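You operate a simulated robot arm through the tools that you are given. There is no shell and no other tool. Be economical: measure what you need, move in short steps, check, and stop when the job is done.

The job below is to be done with a simulated two-armed robot. You get a single attempt, and the scene is never put back.

JOB
Open the red main valve and set the pressure knob to 3.0 bar.
Fine: go by the gauge; wheel fully open; after that open the blue inlet lever, and switch the heater on last.

It is judged by the outcome, as a careful person would: the job done as asked, and still so three seconds after it is handed in. It fails if anything else is knocked over, pushed out of place, dropped, spilled or broken.

ROBOT AND FRAMES
Two 7-joint arms with fingered hands on one trunk, on a base that drives. Base frame: it is fixed to the floor where the robot stands at the start and does not move with it; the origin is under the middle of the robot, x ahead of it, y to its left, z up. Lengths are in mm, angles in degrees, forces in N, time in s.
The left shoulder is at the start at [11, 173, 1352], the right one opposite. With the tool pointing down near the work surface each hand reaches from about 100 to 560 mm from the robot's upright axis, wherever it stands, measured 20 degrees to its own side. Places, roughly: blue inlet lever [600, 0, 1400]; green bleed tap [600, 100, 1200]; green socket switch [600, -400, 1300]; hardness dial [700, -400, 1100]; heater breaker [700, 500, 1400]; heater dial [400, -700, 1100]; heater switch [700, 500, 1100]; pressure knob [600, 0, 1000]; pump breaker [700, 400, 1400]; pump switch [700, 400, 1100]; red drain lever [400, -700, 600]; red socket switch [600, -300, 1300]; red valve wheel [600, 0, 800]; sockets breaker [700, 400, 1400]; sockets switch [700, 400, 1100]; yellow bypass lever [700, -300, 1100]. Payload 3.5 kg a hand.
Tool frame (each hand has its own): the origin (TCP) lies between the finger pads and is the grasp point; the fingertips stand 25 mm ahead of it; z points along the fingers, y is the line along which they close. The gripper opens to 88 mm. The gripper's body begins 29 mm behind the TCP. The gripper is a hand of 3 fingers: y runs from the thumb to the fingers, the wrist lies at [-13, -97, -162] in the tool frame.
Orientation is that of the tool frame in the base frame, as [roll, pitch, yaw] about the fixed x, y, z axes, in that order (R = Rz(yaw) Ry(pitch) Rx(roll)). With the fingers straight down and the wrist toward the robot, the tool's x, y and z point along [0, 1, 0], [1, 0, 0] and [0, 0, -1] of the base frame.

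CONTROLS
- The arms move only by the tool apply_moves. It takes "left_rows", "right_rows" or both (then of equal length, played together; a hand with none holds still); each is a list of rows, each an object (a shift or turn left out is 0) with "linear": the shift along the tool's x, y, z in units of 250 mm (1.0 is 250 mm), a list of three; "rot": the turn, a rotation vector about the tool's x, y, z in units of 180 degrees (1.0 is 180 degrees), a list of three. In form: [{"linear": [tx, ty, tz], "rot": [wx, wy, wz]}, ...]. A call has 1 to 20 rows; each row is the pose to reach, as a shift and turn from the pose commanded when the call began, along the tool's axes at that moment. A call with a number of a shift or a turn outside -1 to 1 is refused whole. A row lasts 0.2 s, in which the tool goes at most 50 mm and 8.6 degrees; a call with a longer step from one row to the next is refused whole. A pose out of reach is approached as far as the arm can. The call stops where the force on the tool passes 40 N (or 10 N more than at its start, if that is more) or the arm is blocked; 0.2 s more then pass. In this call time passes only in rows, and 0.2 s behind the last. The reply holds the time, the measured pose of the TCP, the force on the tool along the base axes, the opening and the grip force, in the units named above and with some noise, with the torque about the TCP (base axes, N m) and any sound that the robot's microphone picked up.
- Cameras (640 x 400 px; columns grow to the right, rows downward): "scene" is now at [81.2, 25.4, 1599.6]; the picture's right is [0.27, -0.96, -0.00], its down [-0.40, -0.11, -0.91] and it looks along [0.87, 0.25, -0.42] (base axes); focal length 214 px, centre (320, 200). "left" rides on the left gripper at [-58, -85, -99] in its tool frame; the picture's right is [-0.67, -0.35, 0.66], its down [0.69, -0.63, 0.37] and it looks along [0.28, 0.69, 0.66] (tool axes); focal length 261 px, centre (320, 200). "right" rides on the right gripper at [58, -85, -99] in its tool frame; the picture's right is [-0.67, 0.35, -0.66], its down [-0.69, -0.63, 0.37] and it looks along [-0.29, 0.69, 0.66] (tool axes); focal length 261 px, centre (320, 200). There is no depth. A picture from a camera that has moved, and an enlarged one, comes with that camera's place and axes in the base frame and with its lens.
- snapshot(camera): a new picture of that camera. The clock stands still meanwhile.
- move_column(by): slides the trunk up (or, below 0, down) by that many mm; the arms and the scene camera ride with it, the base frame stays. It gives what a move gives, with no picture.
- roll_base(legs): drives the robot by 1 to 6 legs, each [ahead, left, turn to the left] in mm, mm and degrees, along the robot's own axes; the way and the turn of a leg run together, so that a leg with both is an arc; at most 1500 mm and 180 degrees a leg. The arms and the cameras ride along, it lands a little off, and it stops where it bumps. It gives what a move gives.
- set_fingers(index, middle, thumb_bend, thumb_turn, hand): sets how far each is bent, from 0 (flat) to 1 (curled in); at 0.3 the hand is open as for a grip, at 0.7 the pads meet at the TCP. One left out holds its place. A second passes; each finger stops where it meets its share of the squeeze, and holds until it gets a number again. It is the only way to open and close the hand. It gives what a move gives, with no picture; readings hold the bend of each and the force on the fingers (four entries, about 0 where the hand has none), thumb and palm. thumb_turn goes from beside the hand (0) to across from the fingers (1), as for a grip.
- aim_head(pan, tilt): turns the head with the scene camera to pan (to the left, within 86 degrees either way) and tilt (down, from -29 to 69), counted from straight ahead of the robot. It gives what a move gives.
- enlarge(camera, box): a new picture of the part [left, top, right, bottom] of that camera's present view, enlarged. The clock stands still meanwhile.
- job_done(): hands the job in; it is judged then, once.

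Go step by step. Nothing tells you exact positions but the pictures and the camera data: compare them with the known pose of the tool, close in by small moves and look again before you grip or let go. The budget is 120 turns and 100 pictures, counting those below and the enlarged ones. Unless the task says otherwise, let go and move clear before handing in, and close with one line.

The tools are called after "Call:" by a JSON object that holds its "api" and its "payload". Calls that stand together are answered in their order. apply_moves: Moves the arms, as the interface text tells. Its arguments: {"type":"object","properties":{"left_rows":{"type":"array","items":{"type":"object","properties":{"linear":{"type":"array","items":{"type":"number"}},"rot":{"type":"array","items":{"type":"number"}}}}},"right_rows":{"type":"array","items":{"type":"object","properties":{"linear":{"type":"array","items":{"type":"number"}},"rot":{"type":"array","items":{"type":"number"}}}}}},"required":[]} The other tools are called the same way: move_column (by) slides the trunk up or down; set_fingers (index, middle, thumb_bend, thumb_turn, hand) moves the fingers one by one; roll_base (legs) drives the base; aim_head (pan, tilt) turns the head that bears the scene camera; snapshot (camera) takes a picture; enlarge (camera, box) takes an enlarged picture of a part of a camera's view; job_done () hands the job in.

At the start:

```text
t: 0.0
left_tool_pos: [342.3, 215.5, 1619.3]
left_ee_rot: [-180.0, 0.0, 90.0]
left_force: [-0.6, -0.6, 0.1]
left_torque: [-0.03, 0.01, -0.02]
left_width: 87.5
left_gripper_force: 0.1
left_shape: jaw
left_bend: [0.3, 0.3, 0.3, 0.98]
left_finger forces: [0.1, 0.1, 0.0, 0.0, 0.0, 0.1]
right_tool_pos: [397.4, -72.5, 1535.9]
right_ee_rot: [-180.0, 0.0, 90.1]
right_force: [-0.3, -0.3, -1.2]
right_torque: [0.02, 0.0, 0.0]
right_width: 87.8
right_gripper_force: 0.1
right_shape: jaw
right_bend: [0.3, 0.3, 0.3, 0.98]
right_finger forces: [0.0, 0.0, 0.0, 0.0, 0.1, 0.0]
trunk travel left (down, up): [-425.0, 30.0]
robot x, y, heading: [0.4, -4.5, 0.0]
head pan, tilt: [15.8, 24.7]
```

scene: 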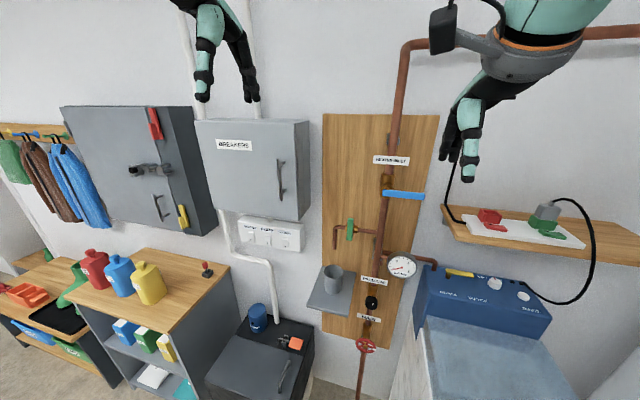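
right: 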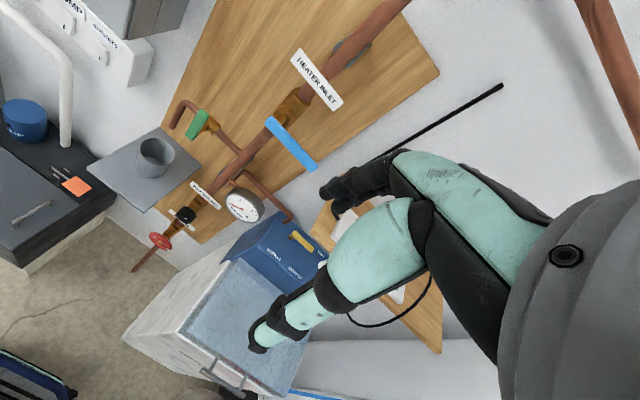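
left: 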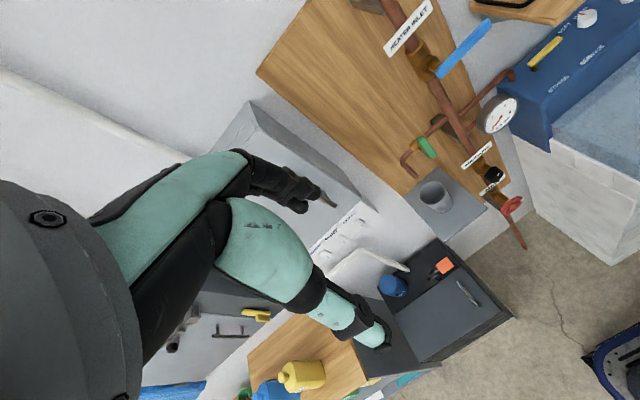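

I see the pipe panel ahead with the red wheel, pressure knob, gauge and blue lever, and a row of switches to the left. I'll look closer at each first.

Call:
{"api": "enlarge", "payload": {"camera": "scene", "box": [320, 230, 440, 370]}}

Call:
{"api": "enlarge", "payload": {"camera": "scene", "box": [350, 110, 450, 220]}}

Call:
{"api": "enlarge", "payload": {"camera": "scene", "box": [190, 110, 320, 260]}}

```text
2.86 times, centred on (380, 300) of scene
camera zoom: at [81.2, 25.4, 1599.6], right [0.27, -0.96, 0.0], down [-0.4, -0.11, -0.91], along [0.87, 0.25, -0.42], focal length 613 px, centre (149, -86)
```

zoom: 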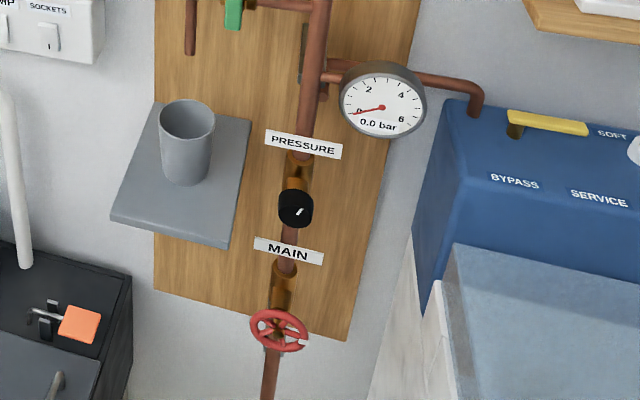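

```text
3.64 times, centred on (400, 165) of scene
camera zoom: at [81.2, 25.4, 1599.6], right [0.27, -0.96, 0.0], down [-0.4, -0.11, -0.91], along [0.87, 0.25, -0.42], focal length 780 px, centre (29, 327)
```

zoom: 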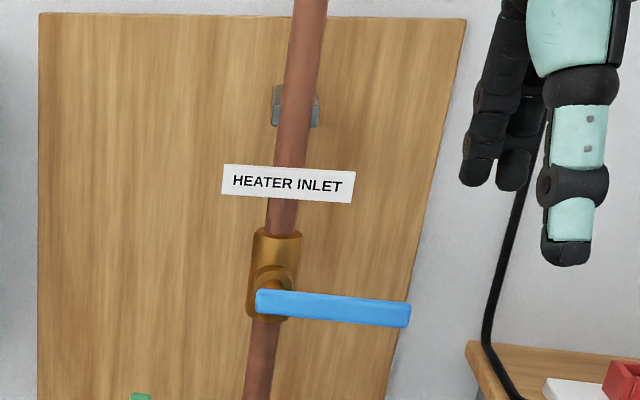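

```text
2.67 times, centred on (255, 185) of scene
camera zoom: at [81.2, 25.4, 1599.6], right [0.27, -0.96, 0.0], down [-0.4, -0.11, -0.91], along [0.87, 0.25, -0.42], focal length 572 px, centre (493, 240)
```

zoom: 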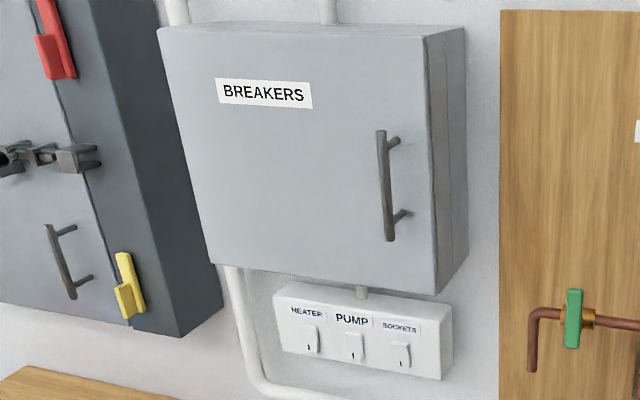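

Wheel triangulates to about [600, 3, 778], the knob to [605, 1, 995], and the blue lever's pivot is near z 1389 with the lever closed across the pipe, pointing right. I'll lower the trunk and look around for obstacles.

Call:
{"api": "move_column", "payload": {"by": -350}}

Call:
{"api": "aim_head", "payload": {"pan": 0, "tilt": 40}}

Call:
{"api": "snapshot", "payload": {"camera": "scene"}}

```text
t: 3.4
left_tool_pos: [462.8, 214.9, 1166.6]
left_ee_rot: [-166.5, 0.1, 90.0]
left_force: [-0.4, -0.8, -0.1]
left_torque: [0.01, 0.02, -0.02]
left_width: 87.7
left_gripper_force: 0.1
left_shape: jaw
left_bend: [0.3, 0.3, 0.3, 0.98]
left_finger forces: [0.1, 0.0, 0.0, 0.1, 0.1, 0.1]
right_tool_pos: [397.1, -72.3, 1185.4]
right_ee_rot: [180.0, 0.0, 90.1]
right_force: [-0.2, 0.1, 0.9]
right_torque: [0.0, -0.01, -0.02]
right_width: 87.6
right_gripper_force: 0.1
right_shape: jaw
right_bend: [0.3, 0.3, 0.3, 0.98]
right_finger forces: [0.0, 0.1, 0.0, 0.0, 0.0, 0.0]
trunk travel left (down, up): [-75.0, 380.0]
robot x, y, heading: [0.7, 2.0, 0.2]
head pan, tilt: [15.8, 24.7]
```

```text
t: 4.2
left_tool_pos: [464.7, 215.8, 1166.4]
left_ee_rot: [-166.6, 0.1, 90.0]
left_force: [0.2, -0.2, -0.5]
left_torque: [-0.02, 0.0, -0.01]
left_width: 87.7
left_gripper_force: 0.1
left_shape: jaw
left_bend: [0.3, 0.3, 0.3, 0.98]
left_finger forces: [0.0, 0.0, 0.0, 0.0, 0.0, 0.0]
right_tool_pos: [397.7, -73.2, 1185.6]
right_ee_rot: [180.0, 0.0, 90.0]
right_force: [0.0, 0.3, -0.9]
right_torque: [0.0, 0.02, -0.01]
right_width: 87.7
right_gripper_force: 0.1
right_shape: jaw
right_bend: [0.3, 0.3, 0.3, 0.98]
right_finger forces: [0.1, 0.1, 0.0, 0.0, 0.0, 0.1]
trunk travel left (down, up): [-75.0, 380.0]
robot x, y, heading: [-1.9, -0.5, 0.1]
head pan, tilt: [0.0, 40.0]
```

```text
93 pictures are left
camera scene: at [261.4, 0.4, 1149.5], right [0.0, -1.0, 0.0], down [-0.88, 0.0, -0.48], along [0.48, 0.0, -0.88], focal length 214 px, centre (320, 200)
```

scene: 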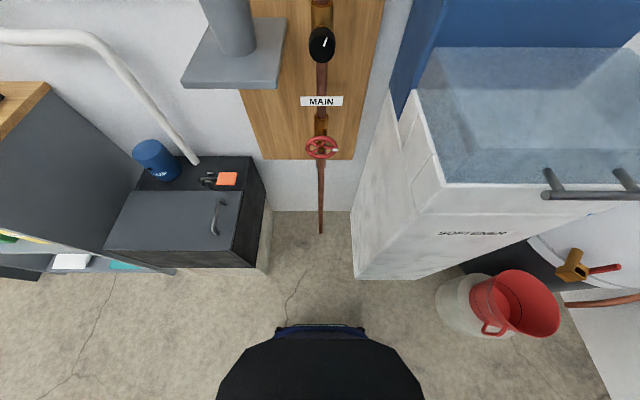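

The trunk leans forward as it lowers. The left side has more room (softener corner at about [435, -178, 880]), so I'll use the left hand for the wheel, first with a small probe move to see what pose it is tracking.

Call:
{"api": "apply_moves", "payload": {"left_rows": [{"linear": [0, 0, 0.1], "rot": [-0.04, 0, 0]}, {"linear": [0, 0, 0.2], "rot": [-0.08, 0, 0]}, {"linear": [0, 0, 0.3], "rot": [-0.12, 0, 0]}, {"linear": [0, 0, 0.4], "rot": [-0.16, 0, 0]}]}}

```text
t: 5.2
left_tool_pos: [440.2, 214.7, 1069.8]
left_ee_rot: [164.5, 0.2, 89.9]
left_force: [0.1, 0.1, 0.2]
left_torque: [0.01, 0.01, 0.01]
left_width: 87.7
left_gripper_force: 0.1
left_shape: jaw
left_bend: [0.3, 0.3, 0.3, 0.98]
left_finger forces: [0.1, 0.1, 0.0, 0.0, 0.0, 0.1]
right_tool_pos: [397.8, -71.2, 1184.9]
right_ee_rot: [-179.9, 0.1, 90.0]
right_force: [-0.3, -0.2, -0.5]
right_torque: [0.0, -0.02, -0.01]
right_width: 87.8
right_gripper_force: 0.1
right_shape: jaw
right_bend: [0.3, 0.3, 0.3, 0.98]
right_finger forces: [0.0, 0.0, 0.0, 0.1, 0.0, 0.1]
trunk travel left (down, up): [-75.0, 380.0]
robot x, y, heading: [-3.3, 2.1, -0.1]
head pan, tilt: [0.0, 40.0]
```

The moves track as expected. Now I swing the left hand to point forward at z 820, in front of the wheel.

Call:
{"api": "apply_moves", "payload": {"left_rows": [{"linear": [-0.046, -0.031, 0.095], "rot": [-0.0414, 0, 0]}, {"linear": [-0.092, -0.061, 0.19], "rot": [-0.0828, 0, 0]}, {"linear": [-0.138, -0.092, 0.286], "rot": [-0.1242, 0, 0]}, {"linear": [-0.184, -0.122, 0.381], "rot": [-0.1656, 0, 0]}, {"linear": [-0.23, -0.153, 0.476], "rot": [-0.207, 0, 0]}, {"linear": [-0.276, -0.184, 0.572], "rot": [-0.2484, 0, 0]}, {"linear": [-0.322, -0.214, 0.667], "rot": [-0.2898, 0, 0]}, {"linear": [-0.368, -0.245, 0.762], "rot": [-0.3312, 0, 0]}, {"linear": [-0.414, -0.275, 0.858], "rot": [-0.3726, 0, 0]}, {"linear": [-0.46, -0.306, 0.953], "rot": [-0.414, 0, 0]}]}}

Call:
{"api": "snapshot", "payload": {"camera": "scene"}}

Call:
{"api": "snapshot", "payload": {"camera": "left"}}

```text
t: 7.6
left_tool_pos: [451.1, 104.1, 744.9]
left_ee_rot: [113.5, -0.5, 89.6]
left_force: [-0.5, -0.2, -0.5]
left_torque: [0.01, 0.01, -0.02]
left_width: 87.6
left_gripper_force: 0.1
left_shape: jaw
left_bend: [0.3, 0.3, 0.3, 0.98]
left_finger forces: [0.0, 0.0, 0.0, 0.0, 0.0, 0.0]
left hand out of reach, approached as far as the arm can: row 1, 2, 3, 4, 5, 6, 7, 8, 9
right_tool_pos: [396.8, -74.0, 1186.3]
right_ee_rot: [-180.0, -0.1, 90.1]
right_force: [0.0, -0.1, -0.1]
right_torque: [0.05, -0.01, 0.01]
right_width: 87.7
right_gripper_force: 0.1
right_shape: jaw
right_bend: [0.3, 0.3, 0.3, 0.98]
right_finger forces: [0.0, 0.0, 0.0, 0.0, 0.1, 0.0]
trunk travel left (down, up): [-75.0, 380.0]
robot x, y, heading: [1.6, 1.9, 0.1]
head pan, tilt: [0.0, 40.0]
stopped in row 10 (left hand): the arm was blocked; the commanded pose is now the measured one
```

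```text
92 pictures are left
camera scene: at [261.3, -1.0, 1149.7], right [0.0, -1.0, 0.0], down [-0.88, 0.0, -0.48], along [0.48, 0.0, -0.88], focal length 214 px, centre (320, 200)
```

scene: 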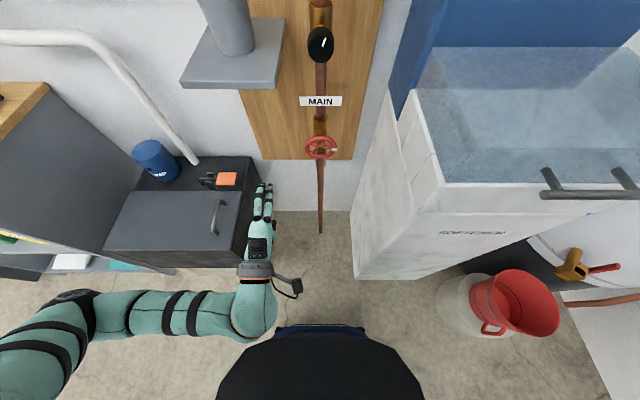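

```text
91 pictures are left
camera left: at [326.9, 46.4, 707.0], right [0.46, -0.67, -0.59], down [0.09, 0.69, -0.72], along [0.89, 0.28, 0.37], focal length 261 px, centre (320, 200)
```

left: 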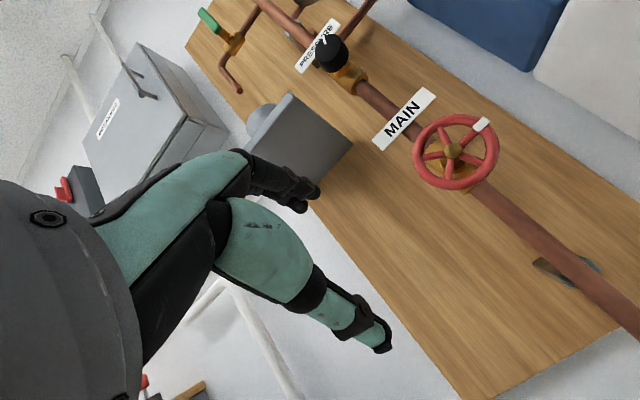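

The hand is near the wheel, and the wrist camera shows a five-spoke wheel with a white mark on its rim. I'll roll the hand so the wrist sits at its left, which should be the natural posture for this arm.

Call:
{"api": "apply_moves", "payload": {"left_rows": [{"linear": [-0.02, 0.03, -0.04], "rot": [0, 0, 0.0455]}, {"linear": [-0.04, 0.06, -0.08], "rot": [0, 0, 0.091]}, {"linear": [-0.056, 0.095, -0.132], "rot": [0, 0, 0.1365]}, {"linear": [-0.056, 0.095, -0.132], "rot": [0, 0, 0.182]}, {"linear": [-0.056, 0.095, -0.132], "rot": [0, 0, 0.2275]}, {"linear": [-0.056, 0.095, -0.132], "rot": [0, 0, 0.273]}, {"linear": [-0.056, 0.095, -0.132], "rot": [0, 0, 0.3185]}, {"linear": [-0.056, 0.095, -0.132], "rot": [0, 0, 0.364]}, {"linear": [-0.056, 0.095, -0.132], "rot": [0, 0, 0.4095]}, {"linear": [-0.056, 0.095, -0.132], "rot": [0, 0, 0.455]}, {"linear": [-0.056, 0.095, -0.132], "rot": [0, 0, 0.5]}]}}

```text
t: 9.7
left_tool_pos: [432.0, 102.3, 726.0]
left_ee_rot: [176.9, -64.5, 4.0]
left_force: [-0.5, -0.1, 0.3]
left_torque: [0.0, 0.03, 0.01]
left_width: 87.8
left_gripper_force: 0.0
left_shape: jaw
left_bend: [0.3, 0.3, 0.3, 0.98]
left_finger forces: [0.0, 0.0, 0.0, 0.0, 0.0, 0.0]
left hand out of reach, approached as far as the arm can: row 5, 6, 7, 8, 9, 10
right_tool_pos: [398.3, -70.5, 1186.5]
right_ee_rot: [-180.0, 0.1, 89.9]
right_force: [0.3, 0.4, 1.4]
right_torque: [-0.01, -0.02, 0.01]
right_width: 87.7
right_gripper_force: 0.0
right_shape: jaw
right_bend: [0.3, 0.3, 0.3, 0.98]
right_finger forces: [0.1, 0.1, 0.0, 0.0, 0.0, 0.1]
trunk travel left (down, up): [-75.0, 380.0]
robot x, y, heading: [-0.4, 4.0, 0.1]
head pan, tilt: [0.0, 40.0]
stopped in row 10 (left hand): the arm was blocked; the commanded pose is now the measured one
```

The roll worked. Now I pitch the hand level and move toward the wheel.

Call:
{"api": "apply_moves", "payload": {"left_rows": [{"linear": [0.055, 0.05, 0.017], "rot": [0, 0.0284, 0]}, {"linear": [0.11, 0.1, 0.034], "rot": [0, 0.0568, 0]}, {"linear": [0.165, 0.15, 0.05], "rot": [0, 0.0852, 0]}, {"linear": [0.22, 0.2, 0.067], "rot": [0, 0.1136, 0]}, {"linear": [0.27, 0.25, 0.084], "rot": [0, 0.142, 0]}]}}

Call:
{"api": "snapshot", "payload": {"camera": "scene"}}

Call:
{"api": "snapshot", "payload": {"camera": "left"}}

```text
t: 10.9
left_tool_pos: [481.7, 41.3, 778.2]
left_ee_rot: [88.9, -88.7, 92.4]
left_force: [0.2, -0.2, 0.1]
left_torque: [0.02, 0.0, 0.01]
left_width: 87.9
left_gripper_force: 0.0
left_shape: jaw
left_bend: [0.3, 0.3, 0.3, 0.98]
left_finger forces: [0.0, 0.1, 0.1, 0.0, 0.1, 0.0]
right_tool_pos: [398.1, -72.2, 1184.9]
right_ee_rot: [-179.9, -0.1, 90.0]
right_force: [-0.2, -0.1, -0.6]
right_torque: [-0.01, -0.03, 0.02]
right_width: 87.7
right_gripper_force: 0.1
right_shape: jaw
right_bend: [0.3, 0.3, 0.3, 0.98]
right_finger forces: [0.0, 0.0, 0.0, 0.0, 0.0, 0.0]
trunk travel left (down, up): [-75.0, 380.0]
robot x, y, heading: [-1.3, 1.1, 0.0]
head pan, tilt: [0.0, 40.0]
```

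```text
90 pictures are left
camera scene: at [262.0, 0.1, 1149.2], right [0.0, -1.0, 0.0], down [-0.88, 0.0, -0.47], along [0.47, 0.0, -0.88], focal length 214 px, centre (320, 200)
```

scene: 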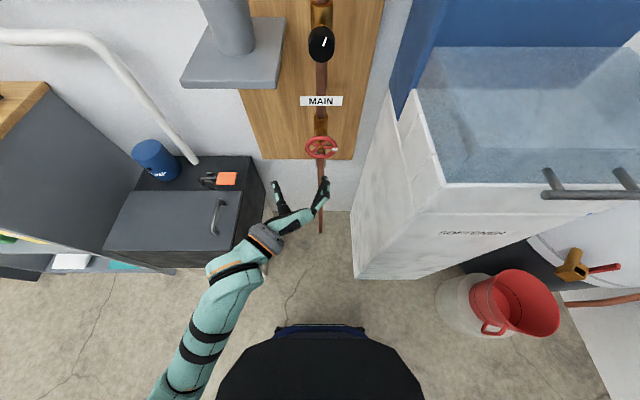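

```text
89 pictures are left
camera left: at [381.6, 121.7, 719.5], right [0.65, 0.35, -0.68], down [0.35, 0.65, 0.67], along [0.67, -0.67, 0.3], focal length 261 px, centre (320, 200)
```

left: 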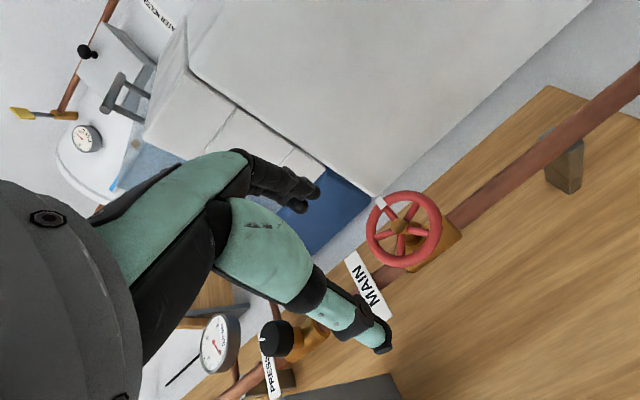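

The hand is level with the wrist at its left. Refined wheel centre is about [612, -2, 761], so I open wider, align with it at x 555 and look again.

Call:
{"api": "set_fingers", "payload": {"hand": "left", "index": 0.2, "middle": 0.2, "thumb_bend": 0.2}}

Call:
{"api": "apply_moves", "payload": {"left_rows": [{"linear": [-0.02, 0.05, 0.1], "rot": [0, 0, 0]}, {"linear": [-0.04, 0.11, 0.2], "rot": [0, 0, 0]}, {"linear": [-0.064, 0.172, 0.29], "rot": [0, 0, 0]}]}}

Call:
{"api": "snapshot", "payload": {"camera": "left"}}

Call:
{"api": "enlarge", "payload": {"camera": "scene", "box": [240, 100, 400, 260]}}

```text
t: 11.9
left_tool_pos: [480.2, 39.9, 779.3]
left_ee_rot: [83.6, -88.7, 97.6]
left_force: [-0.3, -0.1, -0.1]
left_torque: [0.0, -0.02, 0.0]
left_width: 103.0
left_gripper_force: 0.2
left_shape: fingers
left_bend: [0.2, 0.2, 0.2, 0.98]
left_finger forces: [0.1, 0.0, 0.0, 0.0, 0.0, 0.1]
right_tool_pos: [398.0, -72.9, 1185.1]
right_ee_rot: [-180.0, 0.0, 89.9]
right_force: [0.0, 0.0, 1.1]
right_torque: [0.02, -0.03, -0.02]
right_width: 87.5
right_gripper_force: 0.0
right_shape: jaw
right_bend: [0.3, 0.3, 0.3, 0.98]
right_finger forces: [0.1, 0.0, 0.0, 0.0, 0.1, 0.0]
trunk travel left (down, up): [-75.0, 380.0]
robot x, y, heading: [-2.6, 1.7, -0.1]
head pan, tilt: [0.0, 40.0]
```

```text
t: 12.7
left_tool_pos: [554.9, -2.2, 765.0]
left_ee_rot: [87.9, -88.7, 93.2]
left_force: [-0.3, -0.1, 0.7]
left_torque: [0.01, -0.03, -0.01]
left_width: 103.3
left_gripper_force: 0.1
left_shape: fingers
left_bend: [0.2, 0.2, 0.2, 0.98]
left_finger forces: [0.1, 0.0, 0.1, 0.0, 0.0, 0.1]
right_tool_pos: [398.6, -72.8, 1184.7]
right_ee_rot: [-180.0, 0.0, 90.0]
right_force: [0.3, -0.7, 0.4]
right_torque: [0.02, 0.01, 0.0]
right_width: 87.7
right_gripper_force: 0.0
right_shape: jaw
right_bend: [0.3, 0.3, 0.3, 0.98]
right_finger forces: [0.0, 0.1, 0.0, 0.1, 0.1, 0.0]
trunk travel left (down, up): [-75.0, 380.0]
robot x, y, heading: [-0.9, -2.5, 0.3]
head pan, tilt: [0.0, 40.0]
```

```text
88 pictures are left
camera left: at [454.6, 78.3, 704.5], right [0.65, 0.35, -0.68], down [0.35, 0.65, 0.67], along [0.68, -0.67, 0.3], focal length 261 px, centre (320, 200)
```

left: 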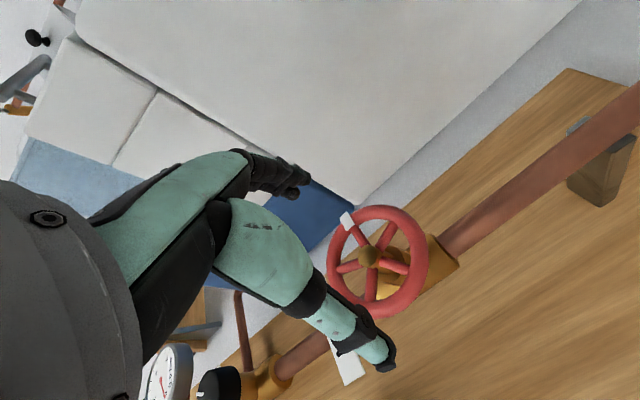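

```text
2.50 times, centred on (320, 180) of scene
camera zoom: at [262.0, 0.1, 1149.3], right [0.0, -1.0, 0.0], down [-0.88, 0.0, -0.48], along [0.48, 0.0, -0.88], focal length 536 px, centre (320, 250)
```

zoom: 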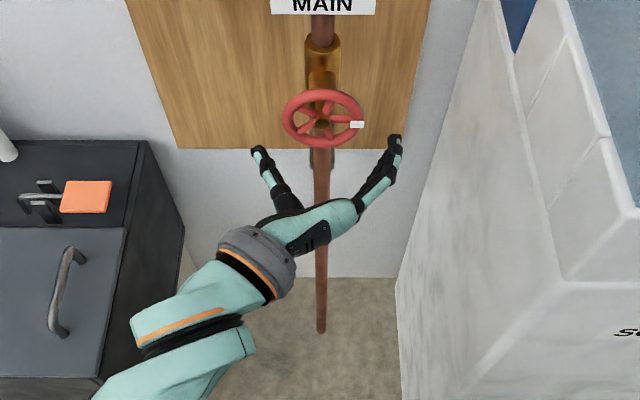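

Aligned well: rim plane at x≈618, centre z≈760. Moving in and closing on the rim.

Call:
{"api": "apply_moves", "payload": {"left_rows": [{"linear": [-0.01, 0, 0.08]}, {"linear": [-0.02, 0, 0.15]}, {"linear": [-0.02, 0, 0.21]}]}}

Call:
{"api": "set_fingers", "payload": {"hand": "left", "index": 0.6, "middle": 0.6, "thumb_bend": 0.6}}

Call:
{"api": "snapshot", "payload": {"camera": "left"}}

Call:
{"api": "enlarge", "payload": {"camera": "scene", "box": [240, 100, 400, 260]}}

```text
t: 13.5
left_tool_pos: [608.4, -1.5, 757.8]
left_ee_rot: [93.7, -88.7, 87.5]
left_force: [-0.2, -0.2, 0.0]
left_torque: [-0.02, 0.0, -0.02]
left_width: 103.1
left_gripper_force: 0.0
left_shape: fingers
left_bend: [0.2, 0.2, 0.2, 0.98]
left_finger forces: [0.0, 0.1, 0.0, 0.0, 0.0, 0.0]
right_tool_pos: [397.8, -72.4, 1185.5]
right_ee_rot: [-180.0, -0.1, 90.0]
right_force: [0.9, 0.8, -0.6]
right_torque: [-0.04, 0.02, 0.0]
right_width: 87.6
right_gripper_force: 0.1
right_shape: jaw
right_bend: [0.3, 0.3, 0.3, 0.98]
right_finger forces: [0.0, 0.0, 0.0, 0.0, 0.1, 0.0]
trunk travel left (down, up): [-75.0, 380.0]
robot x, y, heading: [-0.9, 0.0, -0.0]
head pan, tilt: [0.0, 40.0]
```

```text
t: 14.5
left_tool_pos: [607.2, -2.5, 759.6]
left_ee_rot: [87.3, -88.7, 93.9]
left_force: [-4.8, -8.8, 0.7]
left_torque: [0.01, -0.02, -0.13]
left_width: 75.6
left_gripper_force: 30.4
left_shape: fingers
left_bend: [0.29, 0.47, 0.4, 0.96]
left_finger forces: [22.4, 12.5, 0.0, 0.0, 26.9, 0.1]
right_tool_pos: [397.0, -73.8, 1185.5]
right_ee_rot: [180.0, -0.1, 89.9]
right_force: [-1.3, 0.2, -0.5]
right_torque: [0.06, 0.01, -0.01]
right_width: 87.4
right_gripper_force: 0.1
right_shape: jaw
right_bend: [0.3, 0.3, 0.3, 0.98]
right_finger forces: [0.1, 0.1, 0.0, 0.0, 0.0, 0.1]
trunk travel left (down, up): [-75.0, 380.0]
robot x, y, heading: [-0.6, -1.8, 0.2]
head pan, tilt: [0.0, 40.0]
```

```text
86 pictures are left
camera left: at [506.3, 78.7, 699.3], right [0.65, 0.35, -0.68], down [0.35, 0.65, 0.67], along [0.67, -0.67, 0.3], focal length 261 px, centre (320, 200)
```

left: 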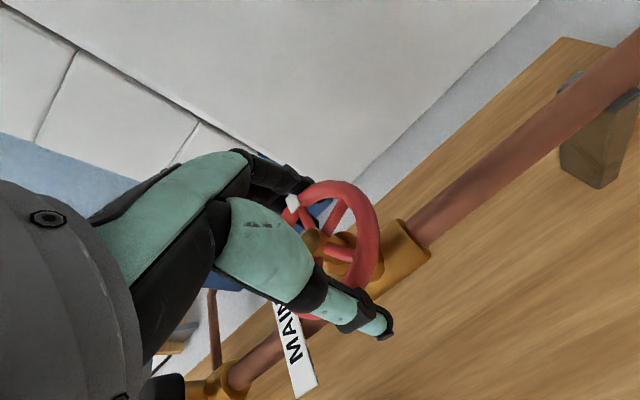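

```text
2.50 times, centred on (320, 180) of scene
camera zoom: at [260.7, -1.1, 1149.7], right [0.0, -1.0, 0.0], down [-0.88, 0.0, -0.48], along [0.48, 0.0, -0.88], focal length 536 px, centre (320, 250)
```

zoom: 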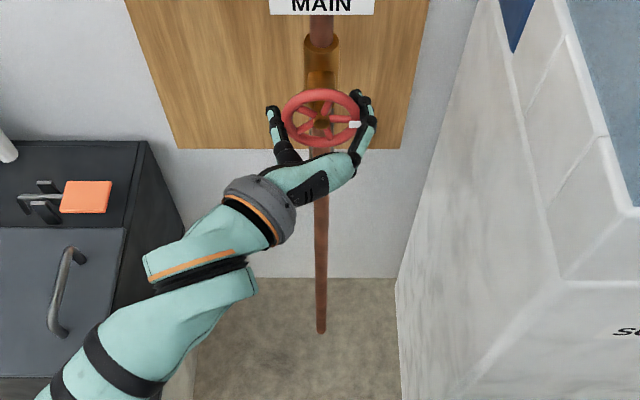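

The rim is gripped. Now a first counter-clockwise turn, watching torque.

Call:
{"api": "apply_moves", "payload": {"left_rows": [{"rot": [0, 0, -0.04]}, {"rot": [0, 0, -0.08]}, {"rot": [0, 0, -0.12]}, {"rot": [0, 0, -0.16]}, {"rot": [0, 0, -0.2]}]}}

Call:
{"api": "enlarge", "payload": {"camera": "scene", "box": [240, 0, 400, 260]}}

```text
t: 15.7
left_tool_pos: [605.8, -2.5, 760.0]
left_ee_rot: [89.8, -52.6, 91.4]
left_force: [-5.4, -15.5, 2.8]
left_torque: [0.1, 0.04, -0.05]
left_width: 75.5
left_gripper_force: 31.3
left_shape: fingers
left_bend: [0.29, 0.47, 0.42, 0.95]
left_finger forces: [23.9, 13.5, 0.0, 0.0, 25.5, 0.1]
right_tool_pos: [396.2, -75.9, 1185.2]
right_ee_rot: [179.9, -0.2, 89.8]
right_force: [-0.1, -0.1, 1.3]
right_torque: [0.01, 0.02, -0.03]
right_width: 87.4
right_gripper_force: 0.0
right_shape: jaw
right_bend: [0.3, 0.3, 0.3, 0.98]
right_finger forces: [0.0, 0.1, 0.1, 0.0, 0.1, 0.0]
trunk travel left (down, up): [-75.0, 380.0]
robot x, y, heading: [3.0, -0.5, -0.0]
head pan, tilt: [0.0, 40.0]
```

```text
1.54 times, centred on (320, 130) of scene
camera zoom: at [260.4, -2.0, 1149.8], right [0.0, -1.0, 0.0], down [-0.88, 0.0, -0.48], along [0.48, 0.0, -0.88], focal length 330 px, centre (320, 308)
```

zoom: 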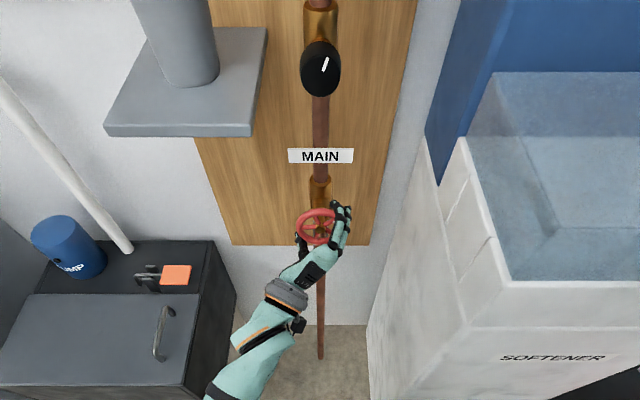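

The hand turned 36°; I check whether the wheel's white mark moved with it.

Call:
{"api": "enlarge", "payload": {"camera": "scene", "box": [290, 120, 350, 180]}}

Call:
{"api": "snapshot", "payload": {"camera": "left"}}

```text
6.67 times, centred on (320, 150) of scene
camera zoom: at [260.4, -2.0, 1149.8], right [0.0, -1.0, 0.0], down [-0.88, 0.0, -0.48], along [0.48, 0.0, -0.88], focal length 1430 px, centre (320, 533)
```

zoom: 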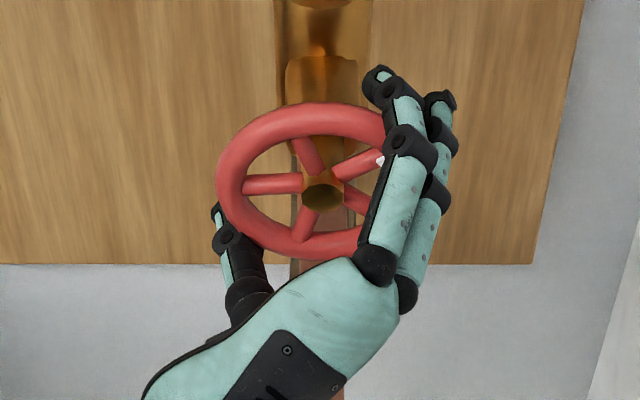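

```text
82 pictures are left
camera left: at [507.4, 28.0, 662.1], right [0.66, -0.11, -0.74], down [0.35, 0.92, 0.17], along [0.67, -0.37, 0.65], focal length 261 px, centre (320, 200)
```

left: 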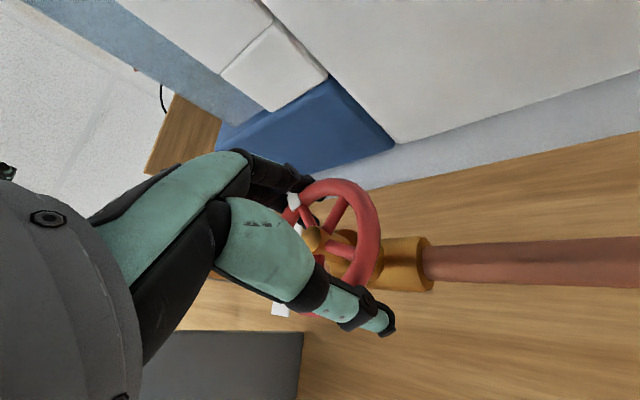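

The wheel turns with the hand. Continuing.

Call:
{"api": "apply_moves", "payload": {"left_rows": [{"rot": [0, 0, -0.04]}, {"rot": [0, 0, -0.08]}, {"rot": [0, 0, -0.12]}, {"rot": [0, 0, -0.16]}, {"rot": [0, 0, -0.2]}, {"rot": [0, 0, -0.24]}, {"rot": [0, 0, -0.28]}, {"rot": [0, 0, -0.32]}, {"rot": [0, 0, -0.36]}, {"rot": [0, 0, -0.4]}]}}

```text
t: 16.3
left_tool_pos: [607.2, 3.1, 760.0]
left_ee_rot: [88.2, -42.7, 91.7]
left_force: [-14.0, -28.6, 6.7]
left_torque: [0.03, 0.26, 0.12]
left_width: 76.1
left_gripper_force: 34.7
left_shape: fingers
left_bend: [0.26, 0.46, 0.47, 0.92]
left_finger forces: [28.7, 15.4, 0.1, 0.0, 25.3, 0.0]
right_tool_pos: [393.8, -77.3, 1186.4]
right_ee_rot: [179.8, -0.2, 89.9]
right_force: [0.3, 0.0, -1.0]
right_torque: [-0.01, 0.05, -0.03]
right_width: 87.8
right_gripper_force: 0.2
right_shape: jaw
right_bend: [0.3, 0.3, 0.3, 0.98]
right_finger forces: [0.0, 0.0, 0.1, 0.0, 0.0, 0.1]
trunk travel left (down, up): [-75.0, 380.0]
robot x, y, heading: [2.8, -1.8, -0.4]
head pan, tilt: [0.0, 40.0]
stopped in row 2 (left hand): the force on the tool passed its limit (the readings are from after the stop); the commanded pose is now the measured one
```

Side force built up because the hand drifted 5 mm left of the axis. I recenter and then continue turning.

Call:
{"api": "apply_moves", "payload": {"left_rows": [{"linear": [-0.018, 0.017, 0]}]}}

```text
t: 16.7
left_tool_pos: [607.4, 1.6, 757.9]
left_ee_rot: [87.9, -43.5, 92.4]
left_force: [-12.4, -27.2, 17.1]
left_torque: [-0.08, 0.24, 0.11]
left_width: 75.7
left_gripper_force: 35.0
left_shape: fingers
left_bend: [0.25, 0.45, 0.48, 0.94]
left_finger forces: [30.2, 18.7, 0.0, 0.1, 20.9, 0.0]
right_tool_pos: [392.7, -76.4, 1187.2]
right_ee_rot: [179.8, -0.2, 89.7]
right_force: [-0.5, 0.1, -1.5]
right_torque: [-0.01, 0.0, -0.02]
right_width: 87.6
right_gripper_force: 0.1
right_shape: jaw
right_bend: [0.3, 0.3, 0.3, 0.98]
right_finger forces: [0.0, 0.1, 0.0, 0.0, 0.0, 0.0]
trunk travel left (down, up): [-75.0, 380.0]
robot x, y, heading: [2.2, -0.1, 0.0]
head pan, tilt: [0.0, 40.0]
```

The grip has become lopsided, so I'll release, back off and check how far the wrist can roll each way to set up a ratchet stroke.

Call:
{"api": "set_fingers", "payload": {"hand": "left", "index": 0.2, "middle": 0.2, "thumb_bend": 0.2, "thumb_turn": 0.98}}

Call:
{"api": "apply_moves", "payload": {"left_rows": [{"linear": [0, 0, -0.13]}, {"linear": [0, 0, -0.26]}]}}

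Call:
{"api": "enlarge", "payload": {"camera": "scene", "box": [290, 120, 350, 180]}}

Call:
{"api": "apply_moves", "payload": {"left_rows": [{"rot": [0, 0, 0.046]}, {"rot": [0, 0, 0.092]}, {"rot": [0, 0, 0.138]}, {"rot": [0, 0, 0.184]}, {"rot": [0, 0, 0.23]}, {"rot": [0, 0, 0.276]}, {"rot": [0, 0, 0.322]}, {"rot": [0, 0, 0.368]}, {"rot": [0, 0, 0.414]}, {"rot": [0, 0, 0.46]}, {"rot": [0, 0, 0.506]}, {"rot": [0, 0, 0.55]}]}}

```text
t: 17.7
left_tool_pos: [609.9, 4.7, 754.8]
left_ee_rot: [88.2, -43.4, 92.3]
left_force: [-1.4, -1.7, 0.0]
left_torque: [0.05, -0.07, -0.08]
left_width: 105.4
left_gripper_force: 0.6
left_shape: fingers
left_bend: [0.19, 0.2, 0.2, 0.95]
left_finger forces: [2.1, 0.0, 0.1, 0.0, 0.1, 0.1]
right_tool_pos: [398.0, -73.6, 1185.8]
right_ee_rot: [180.0, 0.1, 89.8]
right_force: [-0.6, -0.8, -0.6]
right_torque: [0.0, 0.01, 0.02]
right_width: 87.8
right_gripper_force: 0.0
right_shape: jaw
right_bend: [0.3, 0.3, 0.3, 0.98]
right_finger forces: [0.0, 0.0, 0.0, 0.0, 0.1, 0.0]
trunk travel left (down, up): [-75.0, 380.0]
robot x, y, heading: [0.2, -1.5, -0.0]
head pan, tilt: [0.0, 40.0]
```

```text
t: 18.4
left_tool_pos: [566.3, -12.6, 821.2]
left_ee_rot: [74.7, -43.5, 98.8]
left_force: [0.1, -0.2, 0.3]
left_torque: [-0.04, 0.0, 0.02]
left_width: 104.1
left_gripper_force: 0.0
left_shape: fingers
left_bend: [0.2, 0.2, 0.2, 0.95]
left_finger forces: [0.1, 0.0, 0.0, 0.0, 0.0, 0.0]
right_tool_pos: [399.1, -74.4, 1183.5]
right_ee_rot: [-179.8, 0.1, 89.8]
right_force: [0.7, 0.0, -0.3]
right_torque: [-0.03, -0.02, -0.02]
right_width: 87.5
right_gripper_force: 0.1
right_shape: jaw
right_bend: [0.3, 0.3, 0.3, 0.98]
right_finger forces: [0.0, 0.0, 0.1, 0.1, 0.1, 0.0]
trunk travel left (down, up): [-75.0, 380.0]
robot x, y, heading: [0.5, -3.8, -0.1]
head pan, tilt: [0.0, 40.0]
stopped in row 2 (left hand): the arm was blocked; the commanded pose is now the measured one
```

```text
6.67 times, centred on (320, 150) of scene
camera zoom: at [262.8, -0.5, 1148.1], right [0.0, -1.0, 0.0], down [-0.88, 0.0, -0.47], along [0.47, 0.0, -0.88], focal length 1430 px, centre (320, 533)
```

zoom: 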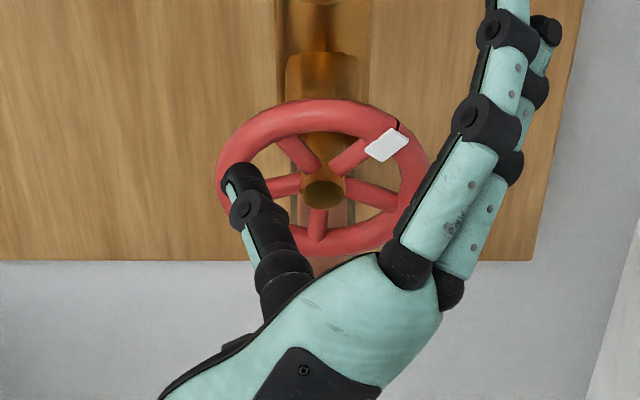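

```text
t: 21.0
left_tool_pos: [565.5, -14.5, 821.9]
left_ee_rot: [-76.5, -35.8, -99.8]
left_force: [-0.5, -0.6, 0.4]
left_torque: [0.0, -0.04, -0.03]
left_width: 104.1
left_gripper_force: 0.1
left_shape: fingers
left_bend: [0.2, 0.2, 0.2, 0.95]
left_finger forces: [0.1, 0.0, 0.0, 0.1, 0.0, 0.0]
right_tool_pos: [397.3, -73.3, 1185.8]
right_ee_rot: [179.9, 0.0, 89.9]
right_force: [0.1, -0.3, 0.7]
right_torque: [0.02, -0.02, 0.02]
right_width: 87.5
right_gripper_force: 0.1
right_shape: jaw
right_bend: [0.3, 0.3, 0.3, 0.98]
right_finger forces: [0.1, 0.1, 0.1, 0.0, 0.1, 0.0]
trunk travel left (down, up): [-75.0, 380.0]
robot x, y, heading: [2.8, 1.8, -0.0]
head pan, tilt: [0.0, 40.0]
```

The wheel has turned about 45° (the white mark shows it), and the wrist rolls freely the other way. I straighten the tilt, recenter in front of the wheel, and roll a bit further for a long stroke.

Call:
{"api": "apply_moves", "payload": {"left_rows": [{"linear": [-0.05, 0.05, -0.1], "rot": [-0.014, -0.015, 0]}, {"linear": [-0.11, 0.1, -0.108], "rot": [-0.028, -0.03, 0]}, {"linear": [-0.175, 0.158, -0.108], "rot": [-0.043, -0.044, 0]}]}}

Call:
{"api": "apply_moves", "payload": {"left_rows": [{"rot": [0, 0, 0.045]}, {"rot": [0, 0, 0.09]}, {"rot": [0, 0, 0.135]}, {"rot": [0, 0, 0.18]}]}}

Call:
{"api": "snapshot", "payload": {"camera": "scene"}}

```text
t: 21.8
left_tool_pos: [549.2, -1.7, 760.0]
left_ee_rot: [-90.2, -37.0, -89.9]
left_force: [0.5, 0.2, -0.7]
left_torque: [-0.02, -0.01, 0.01]
left_width: 104.3
left_gripper_force: 0.0
left_shape: fingers
left_bend: [0.2, 0.2, 0.2, 0.95]
left_finger forces: [0.0, 0.0, 0.0, 0.0, 0.1, 0.0]
right_tool_pos: [398.5, -73.6, 1185.5]
right_ee_rot: [180.0, 0.0, 89.9]
right_force: [0.0, -0.6, 0.3]
right_torque: [-0.01, 0.01, 0.01]
right_width: 87.7
right_gripper_force: 0.1
right_shape: jaw
right_bend: [0.3, 0.3, 0.3, 0.98]
right_finger forces: [0.0, 0.1, 0.0, 0.1, 0.0, 0.0]
trunk travel left (down, up): [-75.0, 380.0]
robot x, y, heading: [2.4, 0.3, -0.0]
head pan, tilt: [0.0, 40.0]
```

```text
t: 22.8
left_tool_pos: [551.0, -4.0, 760.4]
left_ee_rot: [-90.0, -4.5, -90.0]
left_force: [0.3, -0.8, 0.0]
left_torque: [0.01, -0.02, -0.01]
left_width: 104.5
left_gripper_force: 0.1
left_shape: fingers
left_bend: [0.2, 0.2, 0.2, 0.95]
left_finger forces: [0.0, 0.0, 0.0, 0.0, 0.0, 0.1]
right_tool_pos: [397.4, -73.9, 1186.5]
right_ee_rot: [180.0, 0.0, 89.9]
right_force: [0.0, 0.6, 0.1]
right_torque: [0.03, 0.01, -0.01]
right_width: 87.8
right_gripper_force: 0.1
right_shape: jaw
right_bend: [0.3, 0.3, 0.3, 0.98]
right_finger forces: [0.1, 0.0, 0.0, 0.0, 0.0, 0.0]
trunk travel left (down, up): [-75.0, 380.0]
robot x, y, heading: [-1.0, 0.7, 0.0]
head pan, tilt: [0.0, 40.0]
```

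```text
80 pictures are left
camera scene: at [261.5, -0.7, 1149.5], right [0.0, -1.0, 0.0], down [-0.88, 0.0, -0.48], along [0.48, 0.0, -0.88], focal length 214 px, centre (320, 200)
```

scene: 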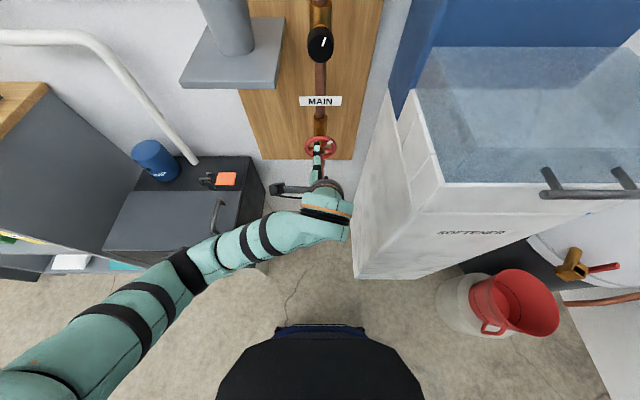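

The wrist is now above with the hand pointing straight at the wheel. I advance, grip and turn about 94° counter-clockwise.

Call:
{"api": "apply_moves", "payload": {"left_rows": [{"linear": [-0.004, 0, 0.08]}, {"linear": [-0.008, 0, 0.16]}, {"linear": [-0.008, 0, 0.23]}]}}

Call:
{"api": "set_fingers", "payload": {"hand": "left", "index": 0.6, "middle": 0.6, "thumb_bend": 0.6}}

Call:
{"api": "apply_moves", "payload": {"left_rows": [{"rot": [0, 0, -0.04]}, {"rot": [0, 0, -0.08]}, {"rot": [0, 0, -0.12]}, {"rot": [0, 0, -0.16]}, {"rot": [0, 0, -0.2]}, {"rot": [0, 0, -0.24]}, {"rot": [0, 0, -0.28]}, {"rot": [0, 0, -0.32]}, {"rot": [0, 0, -0.36]}, {"rot": [0, 0, -0.4]}, {"rot": [0, 0, -0.44]}, {"rot": [0, 0, -0.48]}, {"rot": [0, 0, -0.52]}]}}

Call:
{"api": "enlarge", "payload": {"camera": "scene", "box": [290, 120, 350, 180]}}

```text
t: 23.6
left_tool_pos: [609.8, 1.0, 762.3]
left_ee_rot: [-90.0, -4.6, -90.0]
left_force: [0.5, -0.1, -0.6]
left_torque: [0.02, 0.01, -0.02]
left_width: 104.4
left_gripper_force: 0.1
left_shape: fingers
left_bend: [0.2, 0.2, 0.2, 0.95]
left_finger forces: [0.1, 0.0, 0.0, 0.0, 0.0, 0.0]
right_tool_pos: [398.1, -74.0, 1185.3]
right_ee_rot: [-180.0, 0.0, 89.9]
right_force: [-0.4, 0.8, 0.2]
right_torque: [0.0, 0.0, 0.02]
right_width: 87.4
right_gripper_force: 0.0
right_shape: jaw
right_bend: [0.3, 0.3, 0.3, 0.98]
right_finger forces: [0.0, 0.0, 0.1, 0.0, 0.1, 0.0]
trunk travel left (down, up): [-75.0, 380.0]
robot x, y, heading: [0.3, -1.2, -0.1]
head pan, tilt: [0.0, 40.0]
```

```text
t: 24.6
left_tool_pos: [609.1, -0.0, 761.0]
left_ee_rot: [-90.1, -4.6, -90.0]
left_force: [-8.7, 0.8, -9.0]
left_torque: [0.01, 0.29, -0.02]
left_width: 75.9
left_gripper_force: 33.3
left_shape: fingers
left_bend: [0.29, 0.47, 0.42, 0.96]
left_finger forces: [23.5, 14.0, 0.0, 0.1, 29.5, 0.1]
right_tool_pos: [397.8, -74.4, 1185.9]
right_ee_rot: [-179.9, -0.1, 89.9]
right_force: [0.2, -1.0, -0.3]
right_torque: [0.0, -0.01, 0.01]
right_width: 87.7
right_gripper_force: 0.0
right_shape: jaw
right_bend: [0.3, 0.3, 0.3, 0.98]
right_finger forces: [0.1, 0.0, 0.1, 0.0, 0.0, 0.0]
trunk travel left (down, up): [-75.0, 380.0]
robot x, y, heading: [3.6, -2.4, -0.3]
head pan, tilt: [0.0, 40.0]
```

```text
t: 27.4
left_tool_pos: [609.8, -1.3, 758.5]
left_ee_rot: [90.6, -81.7, 89.3]
left_force: [-9.2, -9.8, -17.3]
left_torque: [0.13, -0.04, -0.18]
left_width: 76.1
left_gripper_force: 33.7
left_shape: fingers
left_bend: [0.28, 0.47, 0.43, 0.94]
left_finger forces: [24.4, 12.3, 0.1, 0.0, 30.2, 0.1]
right_tool_pos: [397.9, -75.5, 1184.8]
right_ee_rot: [-180.0, 0.0, 89.9]
right_force: [0.3, 0.3, 0.0]
right_torque: [-0.03, 0.02, 0.02]
right_width: 87.7
right_gripper_force: 0.0
right_shape: jaw
right_bend: [0.3, 0.3, 0.3, 0.98]
right_finger forces: [0.0, 0.1, 0.0, 0.1, 0.0, 0.0]
trunk travel left (down, up): [-75.0, 380.0]
robot x, y, heading: [-1.2, 1.2, -0.3]
head pan, tilt: [0.0, 40.0]
```

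```text
6.67 times, centred on (320, 150) of scene
camera zoom: at [262.4, -2.2, 1149.2], right [0.0, -1.0, 0.0], down [-0.88, 0.0, -0.47], along [0.47, 0.0, -0.88], focal length 1430 px, centre (320, 533)
```

zoom: 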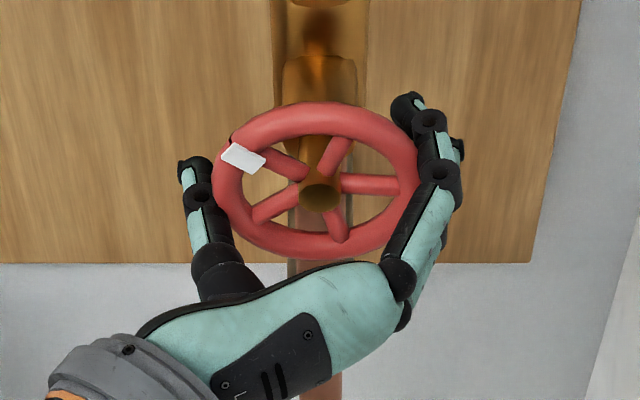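

The wheel turned ~93° with the hand. Now I release, back off and rewind.

Call:
{"api": "set_fingers", "payload": {"hand": "left", "index": 0.2, "middle": 0.2, "thumb_bend": 0.2}}

Call:
{"api": "apply_moves", "payload": {"left_rows": [{"linear": [0, 0, -0.12]}, {"linear": [0, 0, -0.24]}]}}

Call:
{"api": "apply_moves", "payload": {"left_rows": [{"rot": [0, 0, 0.046]}, {"rot": [0, 0, 0.092]}, {"rot": [0, 0, 0.138]}, {"rot": [0, 0, 0.184]}, {"rot": [0, 0, 0.23]}, {"rot": [0, 0, 0.276]}, {"rot": [0, 0, 0.322]}, {"rot": [0, 0, 0.368]}, {"rot": [0, 0, 0.414]}, {"rot": [0, 0, 0.46]}, {"rot": [0, 0, 0.506]}, {"rot": [0, 0, 0.55]}]}}

```text
t: 28.4
left_tool_pos: [608.1, -0.5, 759.3]
left_ee_rot: [90.2, -81.8, 89.7]
left_force: [-0.2, -0.6, -0.1]
left_torque: [-0.01, 0.01, 0.0]
left_width: 103.2
left_gripper_force: 0.0
left_shape: fingers
left_bend: [0.2, 0.2, 0.2, 0.95]
left_finger forces: [0.0, 0.1, 0.1, 0.1, 0.0, 0.0]
right_tool_pos: [398.5, -72.9, 1185.4]
right_ee_rot: [-179.9, 0.0, 89.9]
right_force: [-0.7, -0.4, 1.0]
right_torque: [0.0, 0.0, 0.02]
right_width: 87.9
right_gripper_force: 0.0
right_shape: jaw
right_bend: [0.3, 0.3, 0.3, 0.98]
right_finger forces: [0.0, 0.0, 0.0, 0.0, 0.0, 0.0]
trunk travel left (down, up): [-75.0, 380.0]
robot x, y, heading: [-0.5, -2.5, -0.0]
head pan, tilt: [0.0, 40.0]
```

```text
t: 29.0
left_tool_pos: [548.2, -1.0, 761.1]
left_ee_rot: [90.1, -81.7, 89.8]
left_force: [1.0, 0.5, 0.7]
left_torque: [0.01, -0.01, 0.02]
left_width: 103.4
left_gripper_force: 0.1
left_shape: fingers
left_bend: [0.2, 0.2, 0.2, 0.95]
left_finger forces: [0.1, 0.0, 0.1, 0.1, 0.1, 0.0]
right_tool_pos: [396.6, -72.9, 1186.0]
right_ee_rot: [-179.9, 0.1, 89.9]
right_force: [-0.3, -0.9, 0.1]
right_torque: [0.01, 0.02, 0.01]
right_width: 87.8
right_gripper_force: 0.1
right_shape: jaw
right_bend: [0.3, 0.3, 0.3, 0.98]
right_finger forces: [0.0, 0.0, 0.0, 0.0, 0.1, 0.0]
trunk travel left (down, up): [-75.0, 380.0]
robot x, y, heading: [-2.2, -1.0, -0.1]
head pan, tilt: [0.0, 40.0]
```

```text
t: 31.6
left_tool_pos: [548.5, 0.0, 760.2]
left_ee_rot: [-90.0, 1.0, -90.0]
left_force: [0.8, -0.1, -0.2]
left_torque: [0.02, 0.02, 0.03]
left_width: 103.6
left_gripper_force: 0.2
left_shape: fingers
left_bend: [0.2, 0.2, 0.2, 0.95]
left_finger forces: [0.0, 0.0, 0.0, 0.1, 0.0, 0.0]
right_tool_pos: [398.1, -73.6, 1186.2]
right_ee_rot: [-179.9, 0.0, 89.8]
right_force: [-0.3, 0.6, -0.4]
right_torque: [0.02, -0.02, 0.03]
right_width: 87.7
right_gripper_force: 0.0
right_shape: jaw
right_bend: [0.3, 0.3, 0.3, 0.98]
right_finger forces: [0.0, 0.0, 0.0, 0.0, 0.0, 0.1]
trunk travel left (down, up): [-75.0, 380.0]
robot x, y, heading: [-0.2, -1.7, -0.1]
head pan, tilt: [0.0, 40.0]
```

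Rewound cleanly and still centred; next full stroke of about 101°, then release and rewind again, with a picture of the mark in between.

Call:
{"api": "apply_moves", "payload": {"left_rows": [{"linear": [0, 0, 0.08]}, {"linear": [0, 0, 0.16]}, {"linear": [0, 0, 0.24]}]}}

Call:
{"api": "set_fingers", "payload": {"hand": "left", "index": 0.6, "middle": 0.6, "thumb_bend": 0.6}}

Call:
{"api": "apply_moves", "payload": {"left_rows": [{"rot": [0, 0, -0.04]}, {"rot": [0, 0, -0.08]}, {"rot": [0, 0, -0.12]}, {"rot": [0, 0, -0.16]}, {"rot": [0, 0, -0.2]}, {"rot": [0, 0, -0.24]}, {"rot": [0, 0, -0.28]}, {"rot": [0, 0, -0.32]}, {"rot": [0, 0, -0.36]}, {"rot": [0, 0, -0.4]}, {"rot": [0, 0, -0.44]}, {"rot": [0, 0, -0.48]}, {"rot": [0, 0, -0.52]}, {"rot": [0, 0, -0.56]}]}}

Call:
{"api": "enlarge", "payload": {"camera": "scene", "box": [290, 120, 350, 180]}}

```text
t: 32.4
left_tool_pos: [610.8, -0.9, 761.7]
left_ee_rot: [-90.0, 0.9, -90.1]
left_force: [-0.1, -0.1, 0.3]
left_torque: [0.01, -0.02, -0.02]
left_width: 103.4
left_gripper_force: 0.1
left_shape: fingers
left_bend: [0.2, 0.2, 0.2, 0.95]
left_finger forces: [0.1, 0.0, 0.0, 0.0, 0.0, 0.2]
right_tool_pos: [398.8, -73.3, 1185.2]
right_ee_rot: [180.0, 0.0, 89.9]
right_force: [-1.0, -0.1, -0.8]
right_torque: [-0.01, -0.02, -0.01]
right_width: 87.7
right_gripper_force: 0.1
right_shape: jaw
right_bend: [0.3, 0.3, 0.3, 0.98]
right_finger forces: [0.0, 0.1, 0.1, 0.0, 0.0, 0.1]
trunk travel left (down, up): [-75.0, 380.0]
robot x, y, heading: [-4.3, 1.0, -0.2]
head pan, tilt: [0.0, 40.0]
```

```text
t: 33.4
left_tool_pos: [609.4, -1.0, 760.2]
left_ee_rot: [-90.1, 0.8, -90.0]
left_force: [-8.9, -0.2, -7.1]
left_torque: [0.0, 0.23, -0.01]
left_width: 78.1
left_gripper_force: 33.9
left_shape: fingers
left_bend: [0.28, 0.47, 0.41, 0.97]
left_finger forces: [23.5, 13.2, 0.1, 0.0, 30.2, 0.0]
right_tool_pos: [397.3, -73.9, 1185.8]
right_ee_rot: [180.0, 0.1, 89.9]
right_force: [-0.6, 0.0, -0.1]
right_torque: [0.0, -0.03, 0.0]
right_width: 87.4
right_gripper_force: 0.0
right_shape: jaw
right_bend: [0.3, 0.3, 0.3, 0.98]
right_finger forces: [0.0, 0.1, 0.1, 0.0, 0.0, 0.1]
trunk travel left (down, up): [-75.0, 380.0]
robot x, y, heading: [0.6, -1.1, -0.2]
head pan, tilt: [0.0, 40.0]
```

```text
t: 36.4
left_tool_pos: [608.8, -2.2, 761.2]
left_ee_rot: [89.9, -79.9, 89.9]
left_force: [-4.7, -8.9, -8.9]
left_torque: [0.09, -0.01, -0.26]
left_width: 77.8
left_gripper_force: 31.4
left_shape: fingers
left_bend: [0.28, 0.47, 0.42, 0.96]
left_finger forces: [22.5, 12.0, 0.0, 0.0, 28.4, 0.0]
right_tool_pos: [398.2, -74.7, 1185.4]
right_ee_rot: [-180.0, -0.3, 90.0]
right_force: [0.3, -0.1, 0.8]
right_torque: [0.01, 0.0, 0.0]
right_width: 87.6
right_gripper_force: 0.0
right_shape: jaw
right_bend: [0.3, 0.3, 0.3, 0.98]
right_finger forces: [0.0, 0.1, 0.0, 0.1, 0.0, 0.0]
trunk travel left (down, up): [-75.0, 380.0]
robot x, y, heading: [-3.2, 1.9, 0.0]
head pan, tilt: [0.0, 40.0]
```

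```text
6.67 times, centred on (320, 150) of scene
camera zoom: at [261.8, -1.5, 1149.4], right [0.0, -1.0, 0.0], down [-0.88, 0.0, -0.48], along [0.48, 0.0, -0.88], focal length 1430 px, centre (320, 533)
```

zoom: 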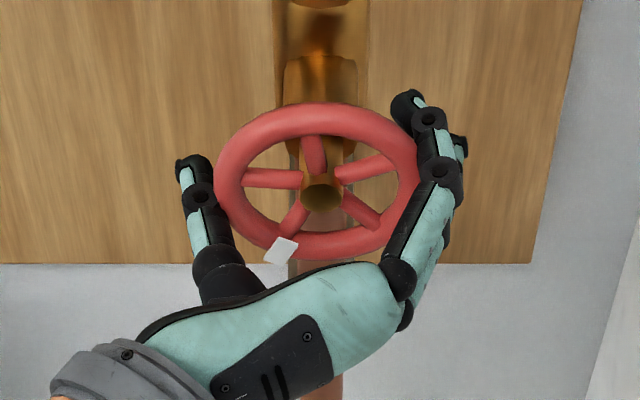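

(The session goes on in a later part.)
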